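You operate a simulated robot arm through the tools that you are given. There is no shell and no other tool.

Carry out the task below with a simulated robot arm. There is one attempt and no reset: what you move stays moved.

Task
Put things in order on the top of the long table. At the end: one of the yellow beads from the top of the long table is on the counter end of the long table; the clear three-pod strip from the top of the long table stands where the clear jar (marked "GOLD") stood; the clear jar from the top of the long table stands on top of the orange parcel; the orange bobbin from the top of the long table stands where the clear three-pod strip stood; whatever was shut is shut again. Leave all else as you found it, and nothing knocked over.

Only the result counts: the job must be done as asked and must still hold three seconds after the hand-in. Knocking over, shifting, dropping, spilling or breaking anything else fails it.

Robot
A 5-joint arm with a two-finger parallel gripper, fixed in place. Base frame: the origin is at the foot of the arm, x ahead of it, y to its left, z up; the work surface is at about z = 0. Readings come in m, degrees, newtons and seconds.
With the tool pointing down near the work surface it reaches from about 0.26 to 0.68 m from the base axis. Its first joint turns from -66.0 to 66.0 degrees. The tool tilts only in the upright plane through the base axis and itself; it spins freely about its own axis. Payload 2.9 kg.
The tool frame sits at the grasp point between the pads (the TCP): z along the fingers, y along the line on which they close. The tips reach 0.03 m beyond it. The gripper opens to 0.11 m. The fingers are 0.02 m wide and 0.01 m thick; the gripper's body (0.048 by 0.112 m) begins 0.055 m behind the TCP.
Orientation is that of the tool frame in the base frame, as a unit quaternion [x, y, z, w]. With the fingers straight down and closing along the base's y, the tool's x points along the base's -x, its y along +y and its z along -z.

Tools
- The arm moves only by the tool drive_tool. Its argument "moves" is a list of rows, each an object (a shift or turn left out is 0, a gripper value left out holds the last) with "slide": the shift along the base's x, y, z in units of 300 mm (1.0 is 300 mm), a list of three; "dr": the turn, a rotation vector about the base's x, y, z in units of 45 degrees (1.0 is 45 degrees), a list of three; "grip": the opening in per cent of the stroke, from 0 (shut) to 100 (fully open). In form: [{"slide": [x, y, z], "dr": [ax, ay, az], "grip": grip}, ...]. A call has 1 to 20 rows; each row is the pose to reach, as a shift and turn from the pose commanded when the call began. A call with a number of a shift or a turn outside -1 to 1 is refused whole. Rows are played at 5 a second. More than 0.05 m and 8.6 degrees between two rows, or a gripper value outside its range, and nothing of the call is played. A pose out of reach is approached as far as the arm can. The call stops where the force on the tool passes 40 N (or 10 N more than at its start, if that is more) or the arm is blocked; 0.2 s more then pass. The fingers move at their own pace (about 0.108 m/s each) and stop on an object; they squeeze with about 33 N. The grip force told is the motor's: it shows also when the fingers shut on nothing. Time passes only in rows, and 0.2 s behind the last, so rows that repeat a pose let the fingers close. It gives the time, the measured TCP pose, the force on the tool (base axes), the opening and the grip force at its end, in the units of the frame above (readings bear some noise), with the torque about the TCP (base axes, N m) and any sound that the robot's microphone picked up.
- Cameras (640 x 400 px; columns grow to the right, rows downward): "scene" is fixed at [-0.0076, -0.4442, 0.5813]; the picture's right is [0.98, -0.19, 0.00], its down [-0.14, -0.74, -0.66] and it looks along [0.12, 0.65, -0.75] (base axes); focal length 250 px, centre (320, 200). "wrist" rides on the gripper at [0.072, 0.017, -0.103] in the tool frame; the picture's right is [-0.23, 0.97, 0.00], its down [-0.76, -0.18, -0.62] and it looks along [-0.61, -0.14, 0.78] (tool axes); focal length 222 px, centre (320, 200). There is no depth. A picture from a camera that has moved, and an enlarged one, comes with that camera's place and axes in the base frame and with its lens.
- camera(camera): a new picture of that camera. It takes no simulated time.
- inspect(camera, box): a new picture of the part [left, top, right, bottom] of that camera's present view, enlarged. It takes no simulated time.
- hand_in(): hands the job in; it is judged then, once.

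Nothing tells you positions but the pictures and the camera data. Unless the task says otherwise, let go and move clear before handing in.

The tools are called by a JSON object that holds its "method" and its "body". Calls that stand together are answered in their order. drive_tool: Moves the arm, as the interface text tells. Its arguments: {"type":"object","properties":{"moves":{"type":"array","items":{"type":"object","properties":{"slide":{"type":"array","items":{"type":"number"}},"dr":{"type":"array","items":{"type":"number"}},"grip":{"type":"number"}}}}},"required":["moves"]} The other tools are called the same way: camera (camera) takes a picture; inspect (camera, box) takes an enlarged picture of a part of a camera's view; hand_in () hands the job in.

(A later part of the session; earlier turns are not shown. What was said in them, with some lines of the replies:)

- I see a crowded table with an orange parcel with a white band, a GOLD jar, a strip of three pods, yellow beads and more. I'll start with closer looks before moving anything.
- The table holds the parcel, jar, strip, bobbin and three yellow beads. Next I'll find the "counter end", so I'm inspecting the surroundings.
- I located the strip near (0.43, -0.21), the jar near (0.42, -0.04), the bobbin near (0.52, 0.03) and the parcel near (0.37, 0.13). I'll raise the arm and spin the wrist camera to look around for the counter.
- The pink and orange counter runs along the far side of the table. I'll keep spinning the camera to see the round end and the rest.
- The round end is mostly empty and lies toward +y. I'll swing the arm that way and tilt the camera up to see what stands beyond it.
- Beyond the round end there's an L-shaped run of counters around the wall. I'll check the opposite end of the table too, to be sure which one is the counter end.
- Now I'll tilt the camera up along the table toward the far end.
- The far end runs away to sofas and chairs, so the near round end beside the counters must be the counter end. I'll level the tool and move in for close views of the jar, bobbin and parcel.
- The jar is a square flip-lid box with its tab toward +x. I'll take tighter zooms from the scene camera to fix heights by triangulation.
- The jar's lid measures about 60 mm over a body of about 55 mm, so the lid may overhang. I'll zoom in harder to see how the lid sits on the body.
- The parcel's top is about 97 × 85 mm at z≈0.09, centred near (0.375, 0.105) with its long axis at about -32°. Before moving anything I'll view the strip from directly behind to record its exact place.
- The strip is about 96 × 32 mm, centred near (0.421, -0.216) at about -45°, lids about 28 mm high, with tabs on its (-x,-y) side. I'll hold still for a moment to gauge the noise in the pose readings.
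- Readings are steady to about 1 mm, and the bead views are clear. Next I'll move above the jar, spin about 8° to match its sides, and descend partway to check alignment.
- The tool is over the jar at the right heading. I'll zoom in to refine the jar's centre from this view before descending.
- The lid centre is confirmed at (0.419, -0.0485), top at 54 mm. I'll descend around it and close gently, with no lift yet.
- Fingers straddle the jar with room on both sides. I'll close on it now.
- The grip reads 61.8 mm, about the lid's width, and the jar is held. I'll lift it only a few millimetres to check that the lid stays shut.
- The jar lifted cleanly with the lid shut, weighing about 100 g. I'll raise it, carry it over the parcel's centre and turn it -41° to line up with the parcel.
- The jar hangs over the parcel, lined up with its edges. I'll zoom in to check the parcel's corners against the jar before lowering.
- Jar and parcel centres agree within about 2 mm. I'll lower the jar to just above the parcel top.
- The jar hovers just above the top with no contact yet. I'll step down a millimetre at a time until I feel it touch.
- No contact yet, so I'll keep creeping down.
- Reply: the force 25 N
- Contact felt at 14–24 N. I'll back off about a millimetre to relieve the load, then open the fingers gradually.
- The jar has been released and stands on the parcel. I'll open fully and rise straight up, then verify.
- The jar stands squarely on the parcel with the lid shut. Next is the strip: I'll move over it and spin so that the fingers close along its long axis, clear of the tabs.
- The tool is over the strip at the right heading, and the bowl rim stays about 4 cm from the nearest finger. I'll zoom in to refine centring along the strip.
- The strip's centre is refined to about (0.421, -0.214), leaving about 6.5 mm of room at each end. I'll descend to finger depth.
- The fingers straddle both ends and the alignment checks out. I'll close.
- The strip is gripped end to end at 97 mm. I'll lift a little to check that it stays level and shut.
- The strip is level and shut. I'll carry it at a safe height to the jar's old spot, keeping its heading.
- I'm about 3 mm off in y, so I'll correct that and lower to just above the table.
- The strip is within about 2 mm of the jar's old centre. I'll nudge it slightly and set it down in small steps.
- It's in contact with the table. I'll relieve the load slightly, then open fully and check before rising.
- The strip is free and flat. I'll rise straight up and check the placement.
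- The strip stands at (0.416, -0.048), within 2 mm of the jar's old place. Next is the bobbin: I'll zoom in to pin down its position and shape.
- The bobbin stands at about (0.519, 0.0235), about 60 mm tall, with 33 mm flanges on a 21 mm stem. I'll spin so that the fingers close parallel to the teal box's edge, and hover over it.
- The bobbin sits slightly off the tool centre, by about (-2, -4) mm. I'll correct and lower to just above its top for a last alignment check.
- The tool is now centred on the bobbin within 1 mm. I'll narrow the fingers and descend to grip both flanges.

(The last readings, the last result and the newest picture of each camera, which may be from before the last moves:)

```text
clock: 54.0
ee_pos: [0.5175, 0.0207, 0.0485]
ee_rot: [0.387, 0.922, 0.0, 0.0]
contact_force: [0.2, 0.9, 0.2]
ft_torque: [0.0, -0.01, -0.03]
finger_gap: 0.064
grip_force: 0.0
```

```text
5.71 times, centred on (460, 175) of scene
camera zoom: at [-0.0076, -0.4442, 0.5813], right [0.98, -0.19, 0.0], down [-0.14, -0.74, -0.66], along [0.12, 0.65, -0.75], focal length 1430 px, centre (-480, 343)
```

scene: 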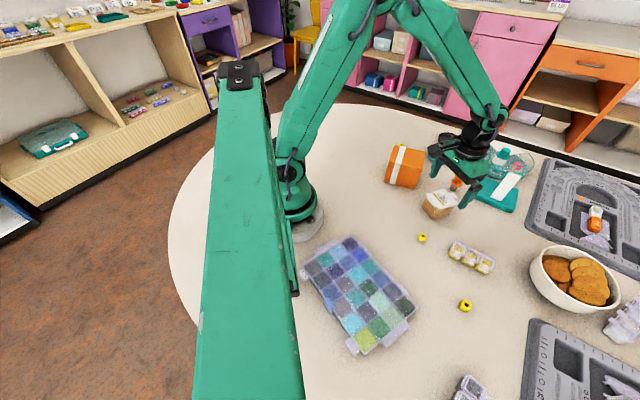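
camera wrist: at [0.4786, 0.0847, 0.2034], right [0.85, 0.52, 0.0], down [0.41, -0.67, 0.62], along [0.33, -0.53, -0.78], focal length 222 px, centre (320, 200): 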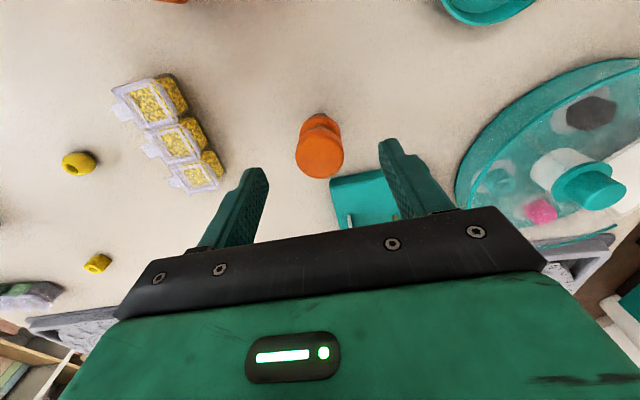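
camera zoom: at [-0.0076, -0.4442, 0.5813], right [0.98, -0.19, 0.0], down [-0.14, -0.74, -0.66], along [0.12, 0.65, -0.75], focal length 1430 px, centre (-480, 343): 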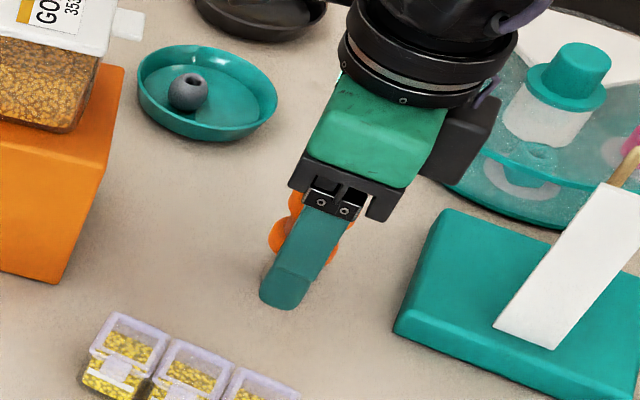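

The bobbin is centred between the fingers. I'll close on it, slowing near contact.

{"method": "drive_tool", "body": {"moves": [{"grip": 45}, {"grip": 38}, {"grip": 34}, {"grip": 31}, {"grip": 28}, {"grip": 0}, {"grip": 0}]}}

{"method": "inspect", "body": {"camera": "wrist", "box": [210, 80, 430, 240]}}

```text
clock: 55.6
ee_pos: [0.5157, 0.0212, 0.0485]
ee_rot: [0.386, 0.923, 0.001, 0.0]
contact_force: [0.6, 0.0, 0.5]
ft_torque: [0.01, -0.01, -0.03]
finger_gap: 0.033
grip_force: 32.9
```

```text
2.50 times, centred on (320, 160) of wrist
camera zoom: at [0.4781, 0.0854, 0.1518], right [0.85, 0.52, 0.0], down [0.41, -0.67, 0.62], along [0.33, -0.53, -0.78], focal length 555 px, centre (320, 300)
```

zoom: 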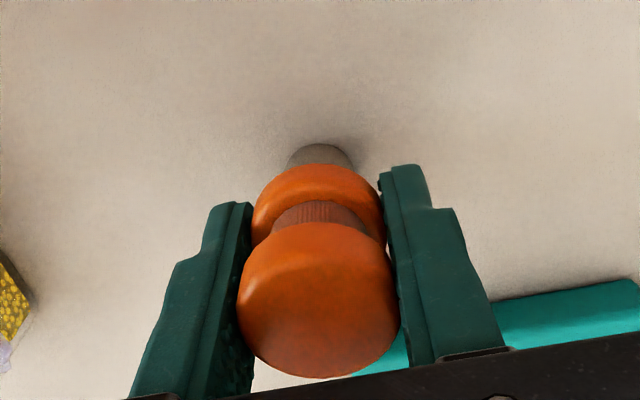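

It's gripped at 33 mm. I'll lift a little and check whether the whole piece, stem included, comes up.

{"method": "drive_tool", "body": {"moves": [{"slide": [0, 0, 0.015], "grip": 0}, {"slide": [0, 0, 0.04], "grip": 0}, {"slide": [0, 0, 0.07], "grip": 0}, {"slide": [0, 0, 0.1], "grip": 0}, {"slide": [0, 0, 0.1], "grip": 0}]}}

{"method": "camera", "body": {"camera": "wrist"}}

{"method": "inspect", "body": {"camera": "scene", "box": [420, 140, 500, 210]}}

{"method": "inspect", "body": {"camera": "wrist", "box": [210, 80, 430, 240]}}

```text
clock: 56.8
ee_pos: [0.5167, 0.0194, 0.0786]
ee_rot: [0.385, 0.923, 0.0, 0.0]
contact_force: [0.5, 0.8, 0.1]
ft_torque: [-0.02, 0.0, 0.01]
finger_gap: 0.0329
grip_force: 32.9
```

```text
taken
camera wrist: at [0.4787, 0.0852, 0.1811], right [0.85, 0.52, 0.0], down [0.41, -0.67, 0.62], along [0.33, -0.53, -0.78], focal length 222 px, centre (320, 200)
```

wrist: 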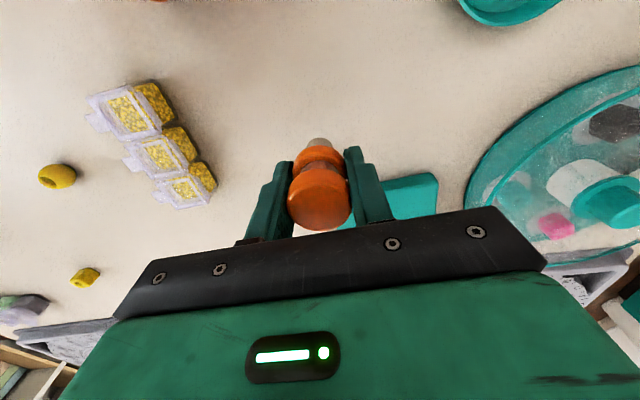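

```text
5.71 times, centred on (460, 175) of scene
camera zoom: at [-0.0076, -0.4442, 0.5813], right [0.98, -0.19, 0.0], down [-0.14, -0.74, -0.66], along [0.12, 0.65, -0.75], focal length 1430 px, centre (-480, 343)
```

zoom: 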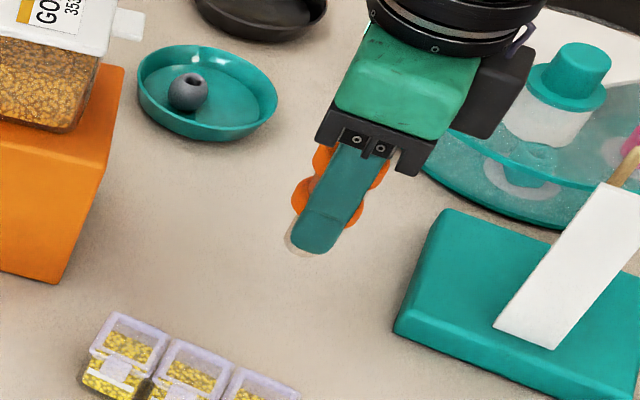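

```text
2.50 times, centred on (320, 160) of wrist
camera zoom: at [0.4787, 0.0852, 0.1811], right [0.85, 0.52, 0.0], down [0.41, -0.67, 0.62], along [0.33, -0.53, -0.78], focal length 555 px, centre (320, 300)
```

zoom: 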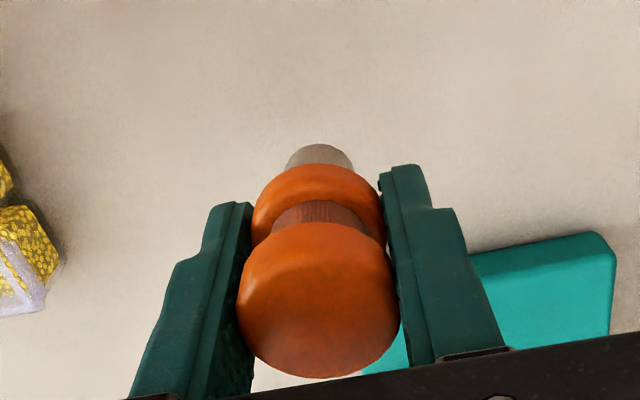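

The whole bobbin comes up together. I'll raise it and carry it to the strip's old place at (0.420, -0.214).

{"method": "drive_tool", "body": {"moves": [{"slide": [0, 0, 0.1], "grip": 0}, {"slide": [0, 0, 0.205], "grip": 0}, {"slide": [-0.046, -0.112, 0.205], "grip": 0}, {"slide": [-0.092, -0.224, 0.205], "grip": 0}, {"slide": [-0.138, -0.336, 0.205], "grip": 0}, {"slide": [-0.185, -0.448, 0.205], "grip": 0}, {"slide": [-0.231, -0.56, 0.205], "grip": 0}, {"slide": [-0.277, -0.671, 0.205], "grip": 0}, {"slide": [-0.323, -0.783, 0.205], "grip": 0}, {"slide": [-0.323, -0.783, 0.1], "grip": 0}, {"slide": [-0.323, -0.783, 0.0], "grip": 0}, {"slide": [-0.323, -0.783, -0.05], "grip": 0}, {"slide": [-0.323, -0.783, -0.05], "grip": 0}]}}

{"method": "camera", "body": {"camera": "wrist"}}

{"method": "inspect", "body": {"camera": "scene", "box": [430, 200, 530, 300]}}

```text
clock: 59.6
ee_pos: [0.4226, -0.2159, 0.0637]
ee_rot: [0.385, 0.923, 0.0, -0.001]
contact_force: [-0.3, 0.8, 0.0]
ft_torque: [0.02, 0.02, 0.02]
finger_gap: 0.0328
grip_force: 32.7
```

```text
taken
camera wrist: at [0.3832, -0.1496, 0.1659], right [0.85, 0.52, 0.0], down [0.41, -0.67, 0.62], along [0.33, -0.53, -0.78], focal length 222 px, centre (320, 200)
```

wrist: 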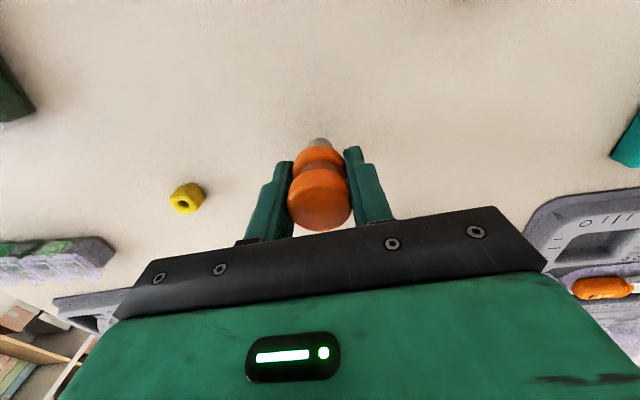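

```text
4.00 times, centred on (480, 250) of scene
camera zoom: at [-0.0076, -0.4442, 0.5813], right [0.98, -0.19, 0.0], down [-0.14, -0.74, -0.66], along [0.12, 0.65, -0.75], focal length 1001 px, centre (-320, 0)
```

zoom: 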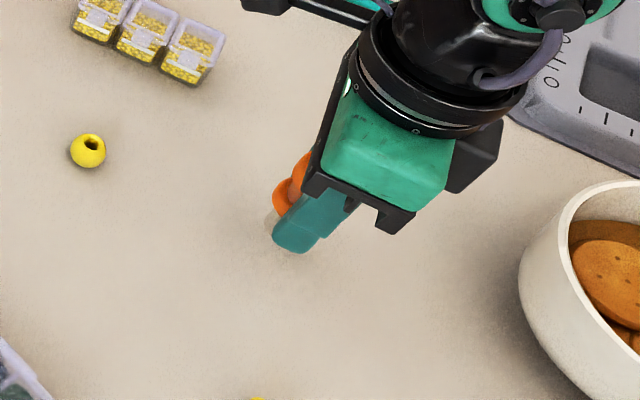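

I'm within 2 mm of the target. I'll nudge and lower in small steps until it touches the table.

{"method": "drive_tool", "body": {"moves": [{"slide": [-0.0047, -0.005, 0], "grip": 0}, {"slide": [-0.0047, -0.005, -0.025], "grip": 0}, {"slide": [-0.0047, -0.005, -0.042], "grip": 0}, {"slide": [-0.0047, -0.005, -0.042], "grip": 0}]}}

{"method": "drive_tool", "body": {"moves": [{"slide": [0, 0, -0.0025], "grip": 0}, {"slide": [0, 0, -0.0025], "grip": 0}]}}

{"method": "drive_tool", "body": {"moves": [{"slide": [0, 0, -0.0025], "grip": 0}, {"slide": [0, 0, -0.0025], "grip": 0}]}}

```text
clock: 60.6
ee_pos: [0.4197, -0.2151, 0.0505]
ee_rot: [0.386, 0.923, 0.0, 0.0]
contact_force: [-0.3, -0.1, 0.2]
ft_torque: [0.02, -0.02, 0.01]
finger_gap: 0.0327
grip_force: 33.2
```

```text
clock: 61.2
ee_pos: [0.42, -0.2161, 0.0496]
ee_rot: [0.386, 0.923, 0.0, 0.0]
contact_force: [0.2, 0.4, -0.5]
ft_torque: [-0.01, -0.03, 0.02]
finger_gap: 0.0329
grip_force: 32.7
```

```text
clock: 61.8
ee_pos: [0.4192, -0.2164, 0.0487]
ee_rot: [0.386, 0.923, 0.0, 0.001]
contact_force: [-0.9, 3.0, 8.0]
ft_torque: [0.18, 0.07, 0.02]
finger_gap: 0.0329
grip_force: 33.2
```

Light contact at 8 N, so it's seated. I'll open slowly.

{"method": "drive_tool", "body": {"moves": [{"slide": [0, 0, 0.001], "grip": 0}, {"slide": [0, 0, 0.001], "grip": 31}, {"slide": [0, 0, 0.001], "grip": 34}, {"slide": [0, 0, 0.001], "grip": 40}, {"slide": [0, 0, 0.001], "grip": 50}, {"slide": [0, 0, 0.001], "grip": 60}, {"slide": [0, 0, 0.001], "grip": 60}]}}

{"method": "camera", "body": {"camera": "wrist"}}

{"method": "inspect", "body": {"camera": "scene", "box": [430, 200, 530, 300]}}

```text
clock: 63.4
ee_pos: [0.4203, -0.2167, 0.049]
ee_rot: [0.386, 0.922, -0.001, -0.001]
contact_force: [0.6, 0.8, 0.2]
ft_torque: [0.02, 0.01, -0.02]
finger_gap: 0.066
grip_force: 0.1
```

```text
taken
camera wrist: at [0.3809, -0.1515, 0.1518], right [0.85, 0.52, 0.0], down [0.41, -0.67, 0.62], along [0.33, -0.53, -0.78], focal length 222 px, centre (320, 200)
```

wrist: 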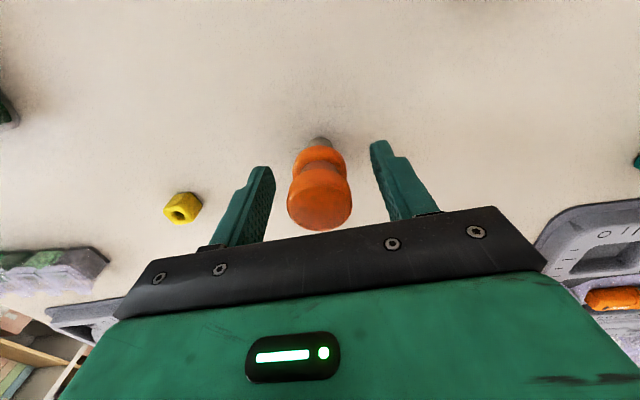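

```text
4.00 times, centred on (480, 250) of scene
camera zoom: at [-0.0076, -0.4442, 0.5813], right [0.98, -0.19, 0.0], down [-0.14, -0.74, -0.66], along [0.12, 0.65, -0.75], focal length 1001 px, centre (-320, 0)
```

zoom: 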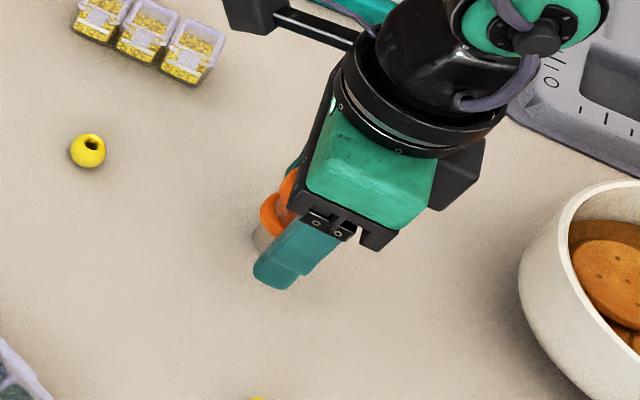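

The bobbin stands free between the fingers. I'll rise straight up and verify it.

{"method": "drive_tool", "body": {"moves": [{"slide": [0, 0, 0.03], "grip": 65}, {"slide": [0, 0, 0.1], "grip": 65}, {"slide": [0, 0, 0.2], "grip": 65}, {"slide": [0, 0, 0.35], "grip": 65}, {"slide": [0, 0, 0.5], "grip": 65}, {"slide": [0, 0, 0.5], "grip": 65}]}}

{"method": "camera", "body": {"camera": "wrist"}}

{"method": "camera", "body": {"camera": "scene"}}

{"method": "inspect", "body": {"camera": "scene", "box": [446, 220, 496, 270]}}

```text
clock: 64.8
ee_pos: [0.4182, -0.2141, 0.2019]
ee_rot: [0.386, 0.923, 0.0, 0.0]
contact_force: [0.6, -0.1, 0.3]
ft_torque: [-0.02, 0.01, 0.0]
finger_gap: 0.0715
grip_force: 0.1
```

```text
taken
camera wrist: at [0.3792, -0.1482, 0.3052], right [0.85, 0.52, 0.0], down [0.41, -0.67, 0.62], along [0.33, -0.53, -0.78], focal length 222 px, centre (320, 200)
```

wrist: 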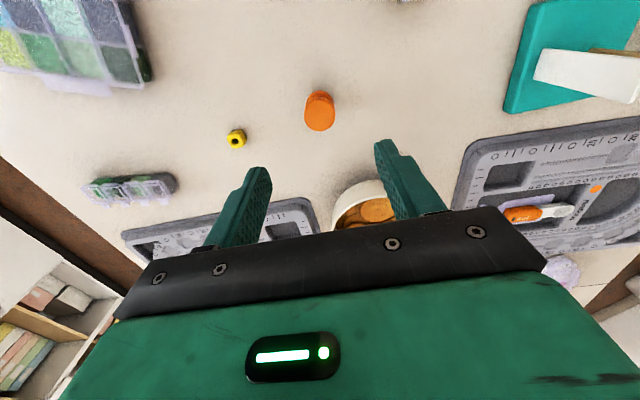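

```text
taken
```

scene: 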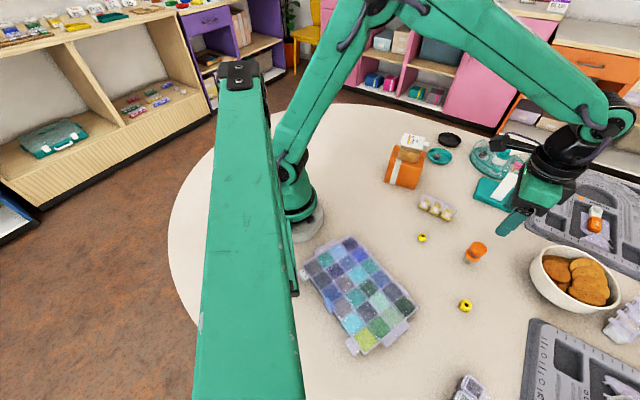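

```text
8.00 times, centred on (471, 245) of scene
camera zoom: at [-0.0076, -0.4442, 0.5813], right [0.98, -0.19, 0.0], down [-0.14, -0.74, -0.66], along [0.12, 0.65, -0.75], focal length 2002 px, centre (-888, -160)
```

zoom: 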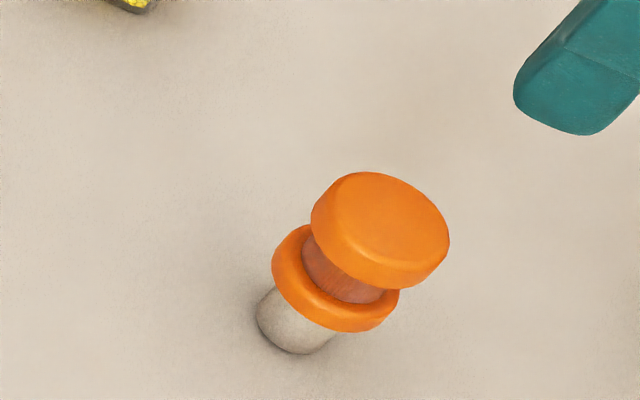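

The bobbin stands upright in the strip's place. Now the bead: I'll look closely at the candidates to choose a stable one.

{"method": "inspect", "body": {"camera": "wrist", "box": [216, 118, 258, 160]}}

{"method": "inspect", "body": {"camera": "scene", "box": [450, 292, 480, 322]}}

{"method": "inspect", "body": {"camera": "scene", "box": [407, 223, 437, 253]}}

{"method": "inspect", "body": {"camera": "scene", "box": [386, 125, 426, 165]}}

```text
9.52 times, centred on (237, 139) of wrist
camera zoom: at [0.3792, -0.1482, 0.3052], right [0.85, 0.52, 0.0], down [0.41, -0.67, 0.62], along [0.33, -0.53, -0.78], focal length 2116 px, centre (1110, 781)
```

zoom: 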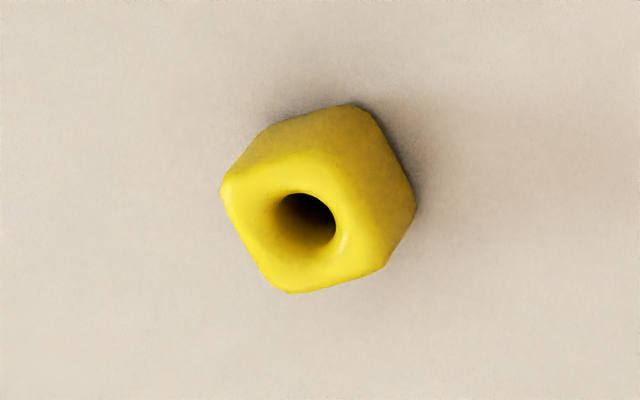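

```text
13.33 times, centred on (465, 307) of scene
camera zoom: at [-0.0076, -0.4442, 0.5813], right [0.98, -0.19, 0.0], down [-0.14, -0.74, -0.66], along [0.12, 0.65, -0.75], focal length 3338 px, centre (-1613, -1227)
```

zoom: 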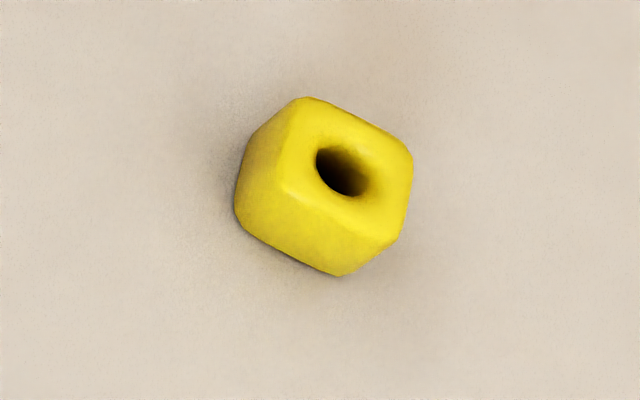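

```text
13.33 times, centred on (422, 238) of scene
camera zoom: at [-0.0076, -0.4442, 0.5813], right [0.98, -0.19, 0.0], down [-0.14, -0.74, -0.66], along [0.12, 0.65, -0.75], focal length 3338 px, centre (-1040, -307)
```

zoom: 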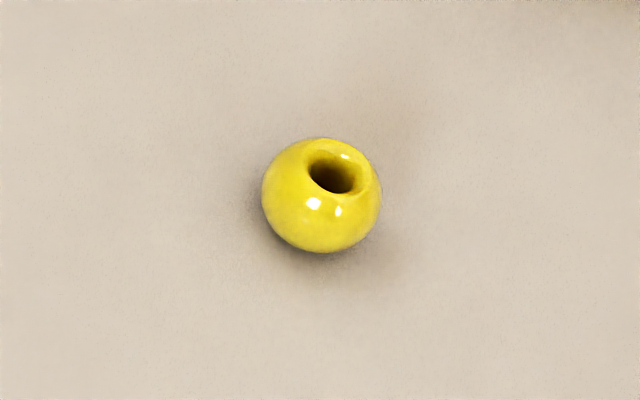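

```text
10.00 times, centred on (406, 145) of scene
camera zoom: at [-0.0076, -0.4442, 0.5813], right [0.98, -0.19, 0.0], down [-0.14, -0.74, -0.66], along [0.12, 0.65, -0.75], focal length 2503 px, centre (-540, 750)
```

zoom: 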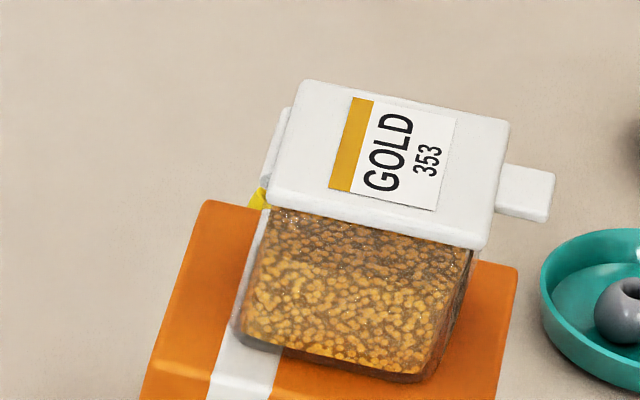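

The cube-shaped yellow bead, flat on the table near (0.346, -0.318), is the most stable choice and lines up with my current finger heading. I'll hover over it.

{"method": "drive_tool", "body": {"moves": [{"slide": [-0.06, -0.089, 0], "grip": 60}, {"slide": [-0.12, -0.178, 0], "grip": 60}, {"slide": [-0.18, -0.267, 0], "grip": 60}, {"slide": [-0.239, -0.355, 0], "grip": 60}, {"slide": [-0.239, -0.355, -0.15], "grip": 60}, {"slide": [-0.239, -0.355, -0.3], "grip": 60}, {"slide": [-0.239, -0.355, -0.3], "grip": 60}]}}

{"method": "camera", "body": {"camera": "wrist"}}

{"method": "inspect", "body": {"camera": "wrist", "box": [270, 80, 370, 180]}}

{"method": "inspect", "body": {"camera": "scene", "box": [410, 240, 530, 360]}}

```text
clock: 66.4
ee_pos: [0.3486, -0.3192, 0.1086]
ee_rot: [0.386, 0.923, 0.0, 0.0]
contact_force: [0.8, -0.7, 0.0]
ft_torque: [0.04, 0.0, 0.0]
finger_gap: 0.0662
grip_force: 0.0
```

```text
taken
camera wrist: at [0.3094, -0.2534, 0.2121], right [0.85, 0.52, 0.0], down [0.41, -0.67, 0.62], along [0.33, -0.53, -0.78], focal length 222 px, centre (320, 200)
```

wrist: 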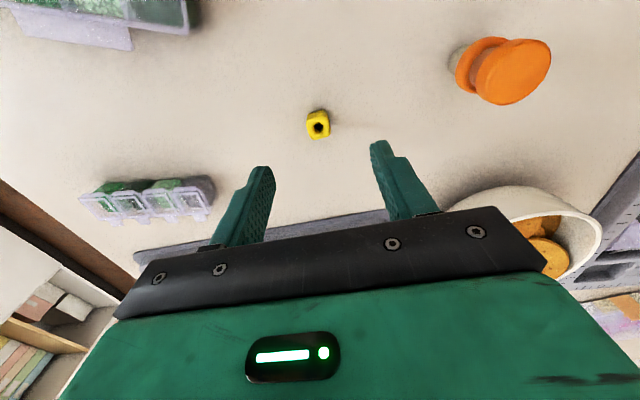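

```text
4.00 times, centred on (320, 130) of wrist
camera zoom: at [0.3094, -0.2534, 0.2121], right [0.85, 0.52, 0.0], down [0.41, -0.67, 0.62], along [0.33, -0.53, -0.78], focal length 888 px, centre (320, 480)
```

zoom: 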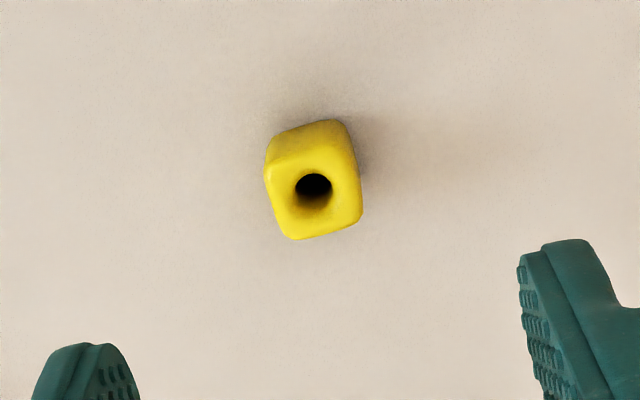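

```text
3.33 times, centred on (470, 300) of scene
camera zoom: at [-0.0076, -0.4442, 0.5813], right [0.98, -0.19, 0.0], down [-0.14, -0.74, -0.66], along [0.12, 0.65, -0.75], focal length 834 px, centre (-180, -133)
```

zoom: 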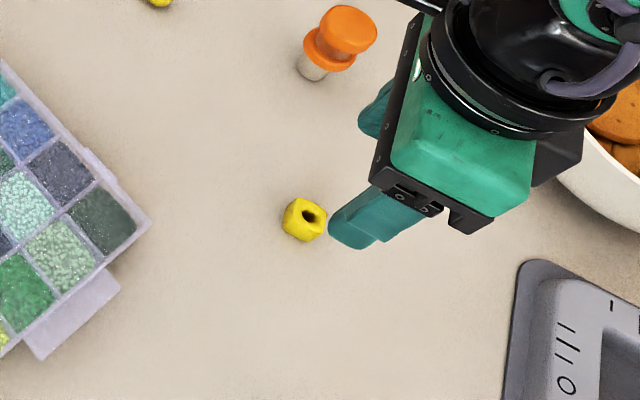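

It's centred over the cube bead within 2 mm. I'll descend and close gently on it.

{"method": "drive_tool", "body": {"moves": [{"slide": [-0.005, -0.002, -0.08], "grip": 50}, {"slide": [-0.005, -0.002, -0.16], "grip": 45}, {"slide": [-0.005, -0.002, -0.22], "grip": 45}, {"slide": [-0.005, -0.002, -0.248], "grip": 45}, {"slide": [-0.005, -0.002, -0.248], "grip": 45}]}}

{"method": "camera", "body": {"camera": "wrist"}}

{"method": "inspect", "body": {"camera": "scene", "box": [430, 270, 500, 340]}}

```text
clock: 67.6
ee_pos: [0.3467, -0.3201, 0.0342]
ee_rot: [0.385, 0.923, -0.001, 0.0]
contact_force: [0.5, 0.2, 0.4]
ft_torque: [-0.02, 0.01, 0.02]
finger_gap: 0.0496
grip_force: 0.0
```

```text
taken
camera wrist: at [0.3076, -0.2561, 0.1371], right [0.85, 0.52, 0.0], down [0.41, -0.67, 0.62], along [0.33, -0.53, -0.78], focal length 222 px, centre (320, 200)
```

wrist: 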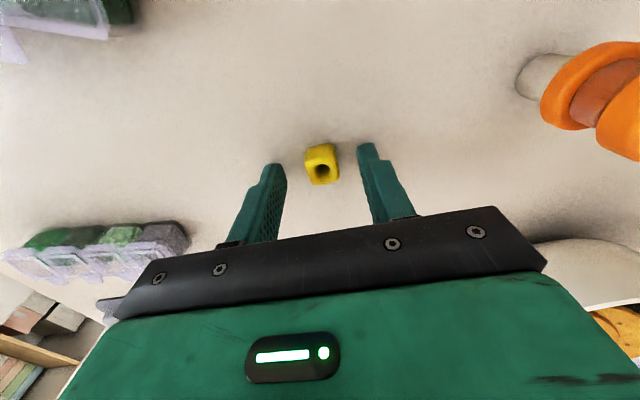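

```text
5.71 times, centred on (465, 305) of scene
camera zoom: at [-0.0076, -0.4442, 0.5813], right [0.98, -0.19, 0.0], down [-0.14, -0.74, -0.66], along [0.12, 0.65, -0.75], focal length 1430 px, centre (-509, -400)
```

zoom: 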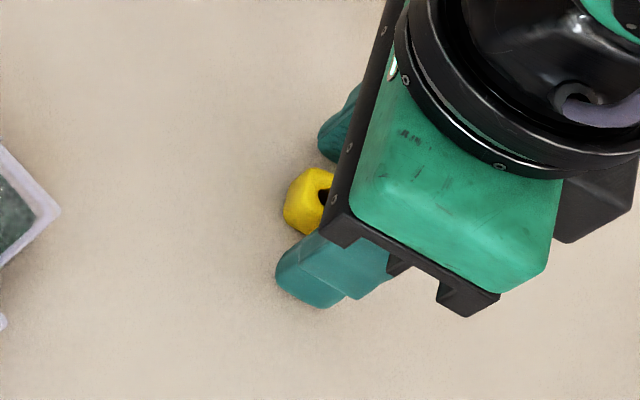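

The bead is centred between the fingertips, so I'll close on it now.

{"method": "drive_tool", "body": {"moves": [{"grip": 30}, {"grip": 22}, {"grip": 17}, {"grip": 0}, {"grip": 0}]}}

{"method": "drive_tool", "body": {"moves": [{"slide": [0, 0, 0.03], "grip": 0}, {"slide": [0, 0, 0.08], "grip": 0}, {"slide": [0, 0, 0.15], "grip": 0}, {"slide": [0, 0, 0.15], "grip": 0}]}}

{"method": "camera", "body": {"camera": "wrist"}}

{"method": "inspect", "body": {"camera": "wrist", "box": [250, 100, 400, 240]}}

```text
clock: 68.8
ee_pos: [0.347, -0.3205, 0.0348]
ee_rot: [0.386, 0.922, 0.0, 0.0]
contact_force: [0.0, -0.1, 0.4]
ft_torque: [0.04, -0.01, 0.03]
finger_gap: 0.0175
grip_force: 32.6
```

```text
clock: 69.8
ee_pos: [0.3489, -0.3226, 0.0806]
ee_rot: [0.386, 0.922, 0.0, 0.0]
contact_force: [-0.2, -0.1, -0.8]
ft_torque: [0.01, 0.01, -0.03]
finger_gap: 0.0173
grip_force: 33.2
```

```text
taken
camera wrist: at [0.3092, -0.2573, 0.1825], right [0.85, 0.52, 0.0], down [0.41, -0.67, 0.62], along [0.33, -0.53, -0.78], focal length 222 px, centre (320, 200)
```

wrist: 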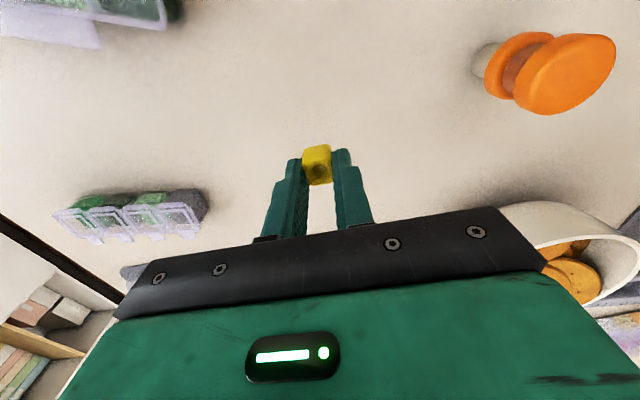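

```text
2.86 times, centred on (325, 170) of wrist
camera zoom: at [0.3092, -0.2573, 0.1825], right [0.85, 0.52, 0.0], down [0.41, -0.67, 0.62], along [0.33, -0.53, -0.78], focal length 635 px, centre (306, 286)
```

zoom: 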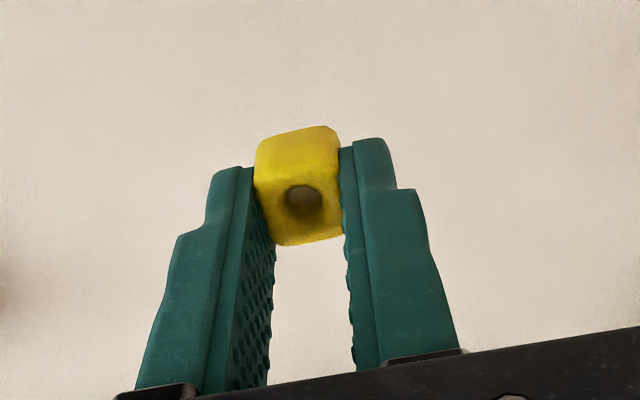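

The bead is held firmly. I'll raise it high, carry it around over the parcel side, and head to the bare round (counter) end.

{"method": "drive_tool", "body": {"moves": [{"slide": [0, 0, 0.15], "grip": 0}, {"slide": [0, 0, 0.3], "grip": 0}, {"slide": [0, 0, 0.45], "grip": 0}, {"slide": [0, 0, 0.6], "grip": 0}, {"slide": [0.028, 0.134, 0.6], "grip": 0}, {"slide": [0.056, 0.267, 0.6], "grip": 0}, {"slide": [0.084, 0.4, 0.6], "grip": 0}, {"slide": [0.112, 0.534, 0.6], "grip": 0}, {"slide": [0.14, 0.668, 0.6], "grip": 0}]}}

{"method": "drive_tool", "body": {"moves": [{"slide": [-0.014, 0.133, 0], "grip": 0}, {"slide": [-0.028, 0.267, 0], "grip": 0}, {"slide": [-0.042, 0.4, 0], "grip": 0}, {"slide": [-0.056, 0.533, 0], "grip": 0}, {"slide": [-0.07, 0.667, 0], "grip": 0}, {"slide": [-0.085, 0.8, 0], "grip": 0}, {"slide": [-0.1, 0.933, 0], "grip": 0}]}}

{"method": "drive_tool", "body": {"moves": [{"slide": [-0.057, 0.133, 0], "grip": 0}, {"slide": [-0.114, 0.267, 0], "grip": 0}, {"slide": [-0.171, 0.4, 0], "grip": 0}, {"slide": [-0.228, 0.533, 0], "grip": 0}, {"slide": [-0.286, 0.667, 0], "grip": 0}, {"slide": [-0.343, 0.8, 0], "grip": 0}, {"slide": [-0.4, 0.933, 0], "grip": 0}, {"slide": [-0.4, 0.933, -0.15], "grip": 0}, {"slide": [-0.4, 0.933, -0.3], "grip": 0}, {"slide": [-0.4, 0.933, -0.45], "grip": 0}, {"slide": [-0.4, 0.933, -0.45], "grip": 0}]}}

{"method": "camera", "body": {"camera": "wrist"}}

{"method": "camera", "body": {"camera": "scene"}}

```text
clock: 71.8
ee_pos: [0.3897, -0.1224, 0.2615]
ee_rot: [0.386, 0.923, 0.0, 0.0]
contact_force: [0.3, 0.0, 0.4]
ft_torque: [-0.01, 0.0, -0.04]
finger_gap: 0.0174
grip_force: 32.8
```

```text
clock: 73.4
ee_pos: [0.3593, 0.1562, 0.2586]
ee_rot: [0.386, 0.922, 0.0, 0.0]
contact_force: [-0.5, 0.1, 0.2]
ft_torque: [0.0, -0.02, 0.01]
finger_gap: 0.0174
grip_force: 33.3
```

```text
clock: 75.8
ee_pos: [0.2383, 0.4356, 0.124]
ee_rot: [0.386, 0.923, 0.001, -0.001]
contact_force: [0.4, 0.2, 0.9]
ft_torque: [-0.03, 0.03, -0.02]
finger_gap: 0.0176
grip_force: 33.3
```

```text
taken
camera wrist: at [0.1995, 0.5002, 0.227], right [0.85, 0.52, 0.0], down [0.41, -0.67, 0.62], along [0.33, -0.53, -0.78], focal length 222 px, centre (320, 200)
```

wrist: 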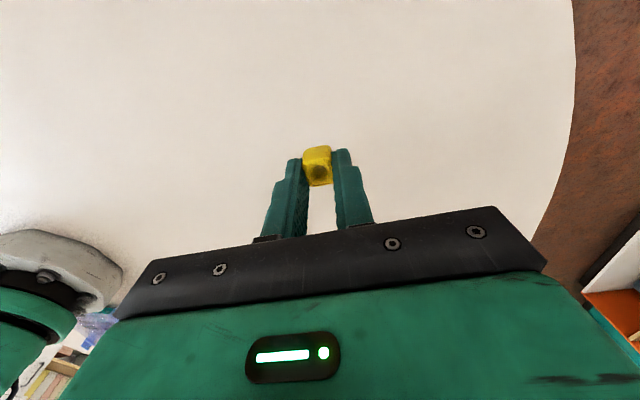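

```text
taken
```

scene: 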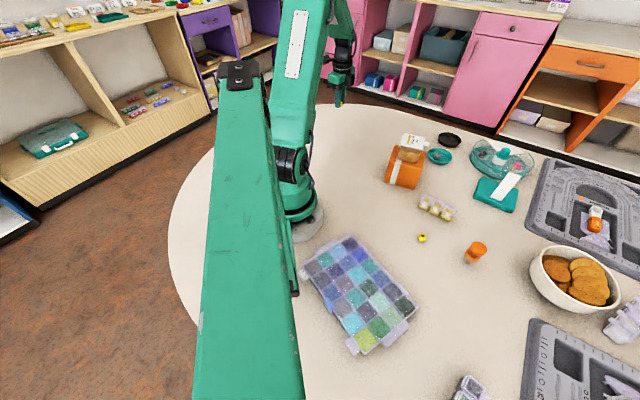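

The bead is over the bare round end at (0.238, 0.436), well inside the table edge. I'll lower it.

{"method": "drive_tool", "body": {"moves": [{"slide": [0, 0, -0.1], "grip": 0}, {"slide": [0, 0, -0.2], "grip": 0}, {"slide": [0, 0, -0.26], "grip": 0}, {"slide": [0, 0, -0.288], "grip": 0}, {"slide": [0, 0, -0.288], "grip": 0}]}}

{"method": "drive_tool", "body": {"moves": [{"slide": [0, 0, -0.003], "grip": 0}, {"slide": [0, 0, -0.003], "grip": 0}]}}

```text
clock: 77.0
ee_pos: [0.2387, 0.4368, 0.0358]
ee_rot: [0.385, 0.923, 0.0, 0.0]
contact_force: [-0.6, -0.2, 0.0]
ft_torque: [-0.03, -0.01, -0.02]
finger_gap: 0.0174
grip_force: 33.0
```

```text
clock: 77.6
ee_pos: [0.2391, 0.4373, 0.0379]
ee_rot: [0.386, 0.923, 0.0, 0.0]
contact_force: [0.0, 0.0, -0.8]
ft_torque: [0.01, -0.05, 0.05]
finger_gap: 0.0174
grip_force: 33.2
```

{"method": "drive_tool", "body": {"moves": [{"slide": [0, 0, -0.003], "grip": 0}, {"slide": [0, 0, -0.003], "grip": 0}]}}

{"method": "drive_tool", "body": {"moves": [{"slide": [0, 0, -0.003], "grip": 0}, {"slide": [0, 0, -0.003], "grip": 0}]}}

{"method": "inspect", "body": {"camera": "wrist", "box": [250, 100, 400, 240]}}

```text
clock: 78.2
ee_pos: [0.2392, 0.438, 0.0369]
ee_rot: [0.386, 0.923, 0.0, -0.001]
contact_force: [-0.1, -0.6, 0.6]
ft_torque: [0.02, 0.02, 0.0]
finger_gap: 0.0173
grip_force: 32.7
```

```text
clock: 78.8
ee_pos: [0.2405, 0.4375, 0.0361]
ee_rot: [0.387, 0.922, 0.0, 0.0]
contact_force: [0.2, 0.0, 0.4]
ft_torque: [-0.02, 0.02, -0.02]
finger_gap: 0.0174
grip_force: 32.8
```

```text
2.86 times, centred on (325, 170) of wrist
camera zoom: at [0.2011, 0.5023, 0.1385], right [0.85, 0.52, 0.0], down [0.41, -0.67, 0.62], along [0.33, -0.53, -0.78], focal length 635 px, centre (306, 286)
```

zoom: 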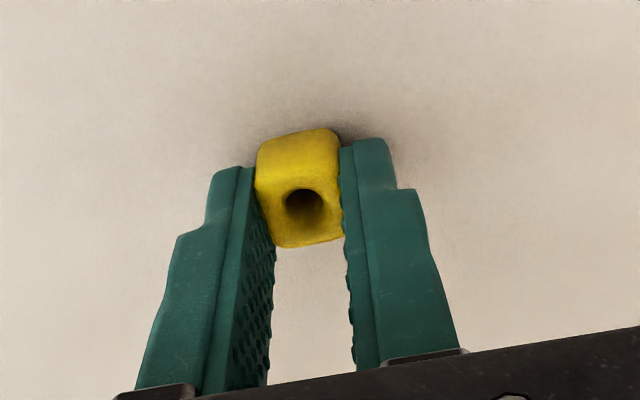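

No contact yet, so I'll keep stepping down.

{"method": "drive_tool", "body": {"moves": [{"slide": [0, 0, -0.003], "grip": 0}, {"slide": [0, 0, -0.003], "grip": 0}]}}

{"method": "drive_tool", "body": {"moves": [{"slide": [0, 0, -0.002], "grip": 0}, {"slide": [0, 0, -0.002], "grip": 0}]}}

```text
clock: 79.4
ee_pos: [0.2399, 0.4388, 0.0351]
ee_rot: [0.386, 0.922, 0.0, 0.0]
contact_force: [0.6, 0.2, 0.7]
ft_torque: [-0.04, -0.01, 0.01]
finger_gap: 0.0175
grip_force: 32.9
```

```text
clock: 80.0
ee_pos: [0.2396, 0.4378, 0.0338]
ee_rot: [0.387, 0.922, 0.0, 0.0]
contact_force: [0.1, 0.8, 0.1]
ft_torque: [-0.01, -0.01, 0.04]
finger_gap: 0.0173
grip_force: 33.0
```

{"method": "drive_tool", "body": {"moves": [{"slide": [0, 0, -0.002], "grip": 0}, {"slide": [0, 0, -0.002], "grip": 0}]}}

{"method": "camera", "body": {"camera": "wrist"}}

```text
clock: 80.6
ee_pos: [0.2402, 0.4385, 0.034]
ee_rot: [0.387, 0.922, 0.0, 0.0]
contact_force: [-3.0, -1.5, 5.1]
ft_torque: [-0.05, 0.07, 0.0]
finger_gap: 0.0174
grip_force: 32.5
```

```text
taken
camera wrist: at [0.2006, 0.5026, 0.1367], right [0.85, 0.52, 0.0], down [0.41, -0.67, 0.62], along [0.33, -0.53, -0.78], focal length 222 px, centre (320, 200)
```

wrist: 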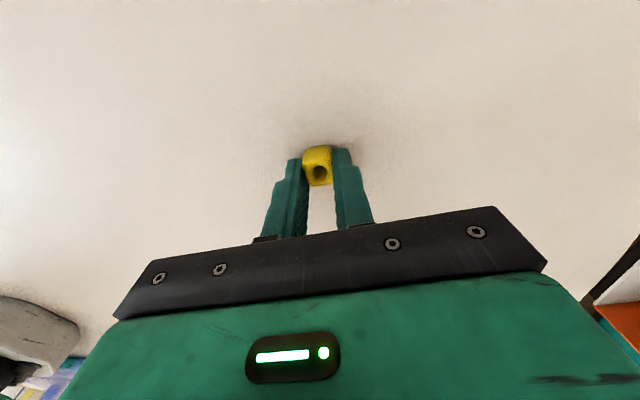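

Light contact at 5 N means the bead is resting on the table. I'll open slowly.

{"method": "drive_tool", "body": {"moves": [{"grip": 17}, {"grip": 20}, {"grip": 26}, {"grip": 36}, {"grip": 45}, {"grip": 45}]}}

{"method": "inspect", "body": {"camera": "wrist", "box": [250, 100, 400, 240]}}

```text
clock: 82.0
ee_pos: [0.2414, 0.438, 0.0324]
ee_rot: [0.386, 0.922, 0.001, 0.0]
contact_force: [1.1, 0.1, -0.1]
ft_torque: [0.04, 0.0, 0.0]
finger_gap: 0.0494
grip_force: 0.0
```

```text
2.86 times, centred on (325, 170) of wrist
camera zoom: at [0.2007, 0.5025, 0.1364], right [0.85, 0.52, 0.0], down [0.41, -0.67, 0.62], along [0.33, -0.53, -0.78], focal length 635 px, centre (306, 286)
```

zoom: 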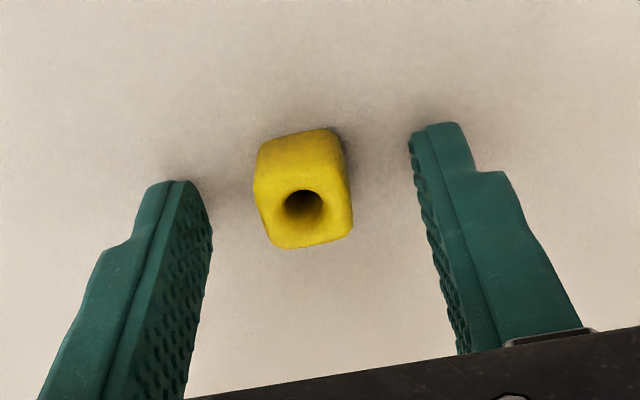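

The bead sits flat and free on the round end. I'll rise straight up and then check the whole table.

{"method": "drive_tool", "body": {"moves": [{"slide": [0, 0, 0.05], "grip": 50}, {"slide": [0, 0, 0.15], "grip": 60}, {"slide": [0, 0, 0.3], "grip": 80}, {"slide": [0, 0, 0.45], "grip": 100}, {"slide": [0, 0, 0.6], "grip": 100}, {"slide": [0, 0, 0.75], "grip": 100}, {"slide": [0, 0, 0.85], "grip": 100}, {"slide": [0, 0, 0.85], "grip": 100}]}}

{"method": "camera", "body": {"camera": "wrist"}}

{"method": "camera", "body": {"camera": "scene"}}

```text
clock: 83.8
ee_pos: [0.236, 0.435, 0.2918]
ee_rot: [0.385, 0.923, -0.001, 0.0]
contact_force: [0.0, 0.5, 0.2]
ft_torque: [0.0, 0.01, 0.0]
finger_gap: 0.11
grip_force: 0.0
```

```text
taken
camera wrist: at [0.1974, 0.5009, 0.3946], right [0.85, 0.52, 0.0], down [0.41, -0.67, 0.62], along [0.33, -0.53, -0.78], focal length 222 px, centre (320, 200)
```

wrist: 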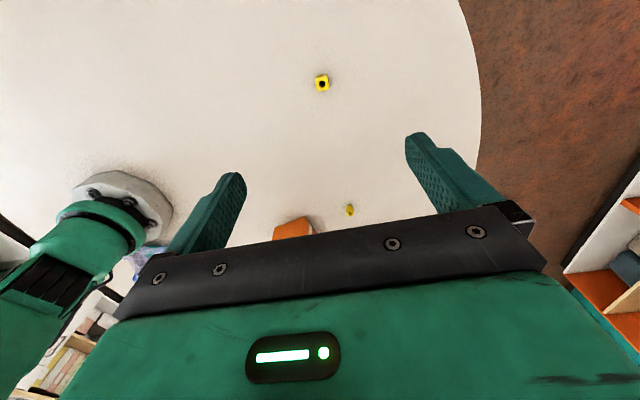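

```text
taken
```

scene: 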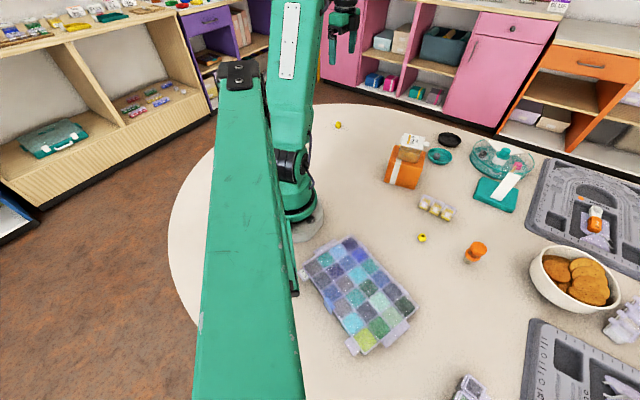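

All four items are in place in the overview. I'll do a final close check that the parcel hasn't shifted and everything stands properly.

{"method": "inspect", "body": {"camera": "scene", "box": [375, 130, 439, 194]}}

{"method": "inspect", "body": {"camera": "scene", "box": [400, 180, 520, 280]}}

{"method": "inspect", "body": {"camera": "scene", "box": [322, 110, 354, 142]}}

{"method": "inspect", "body": {"camera": "scene", "box": [430, 120, 640, 260]}}

```text
6.25 times, centred on (407, 162) of scene
camera zoom: at [-0.0076, -0.4442, 0.5813], right [0.98, -0.19, 0.0], down [-0.14, -0.74, -0.66], along [0.12, 0.65, -0.75], focal length 1564 px, centre (-224, 438)
```

zoom: 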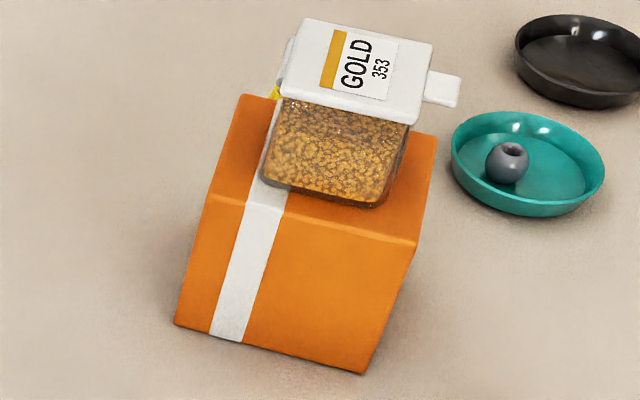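

```text
4.00 times, centred on (460, 230) of scene
camera zoom: at [-0.0076, -0.4442, 0.5813], right [0.98, -0.19, 0.0], down [-0.14, -0.74, -0.66], along [0.12, 0.65, -0.75], focal length 1001 px, centre (-240, 80)
```

zoom: 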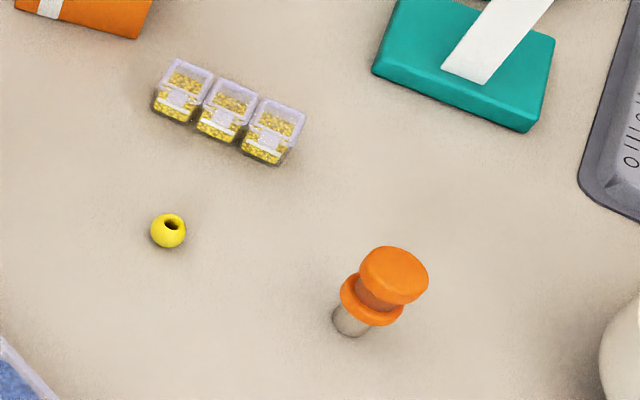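

```text
12.50 times, centred on (338, 126) of scene
camera zoom: at [-0.0076, -0.4442, 0.5813], right [0.98, -0.19, 0.0], down [-0.14, -0.74, -0.66], along [0.12, 0.65, -0.75], focal length 3129 px, centre (95, 1125)
```

zoom: 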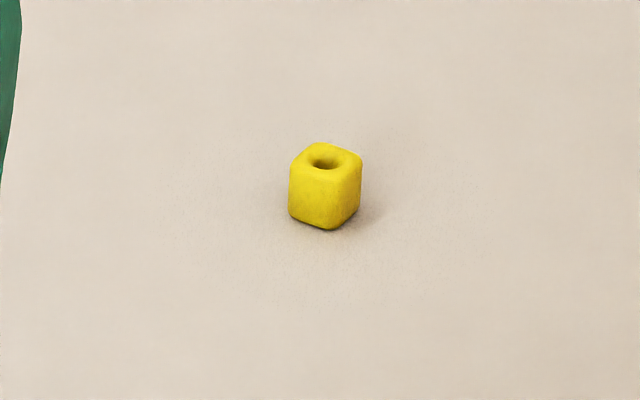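

```text
2.86 times, centred on (535, 190) of scene
camera zoom: at [-0.0076, -0.4442, 0.5813], right [0.98, -0.19, 0.0], down [-0.14, -0.74, -0.66], along [0.12, 0.65, -0.75], focal length 715 px, centre (-294, 229)
```

zoom: 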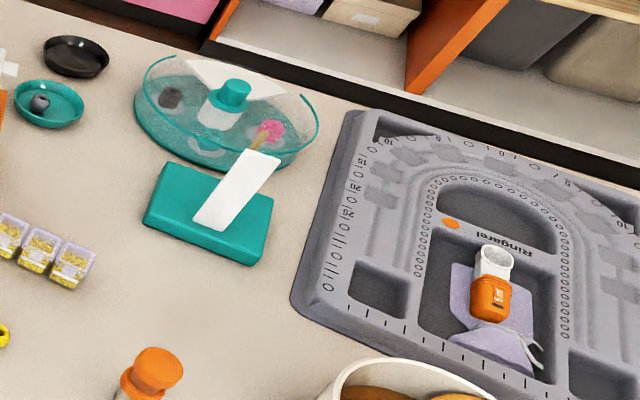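

The parcel hasn't shifted, and the jar stands shut on top of it. The strip and bobbin stand in their new places, the bead rests flat on the counter end, and the arm is clear, so I'm handing in.

{"method": "hand_in", "body": {}}

```text
The job is handed in.
```

I handed the job in with all four items moved. The closing pictures show nothing knocked over and nothing else shifted. No verdict came back after the hand-in.

- **Jar:** the "GOLD" jar stands on top of the orange parcel with its lid still shut. The parcel did not move.
- **Strip:** the clear three-pod strip stands where the jar was, within about 2 mm, and its pods are still shut.
- **Bobbin:** the orange bobbin stands upright where the strip was, within a few millimetres.
- **Bead:** the cube-shaped yellow bead sits flat on the bare rounded end of the table, at about (0.24, 0.44).

Nothing labelled the "counter end". I took it to be the rounded end beside the wall counters, because the other end runs off toward the sofa and chairs, out of the arm's reach. If that reading is wrong, the bead is in the wrong place.
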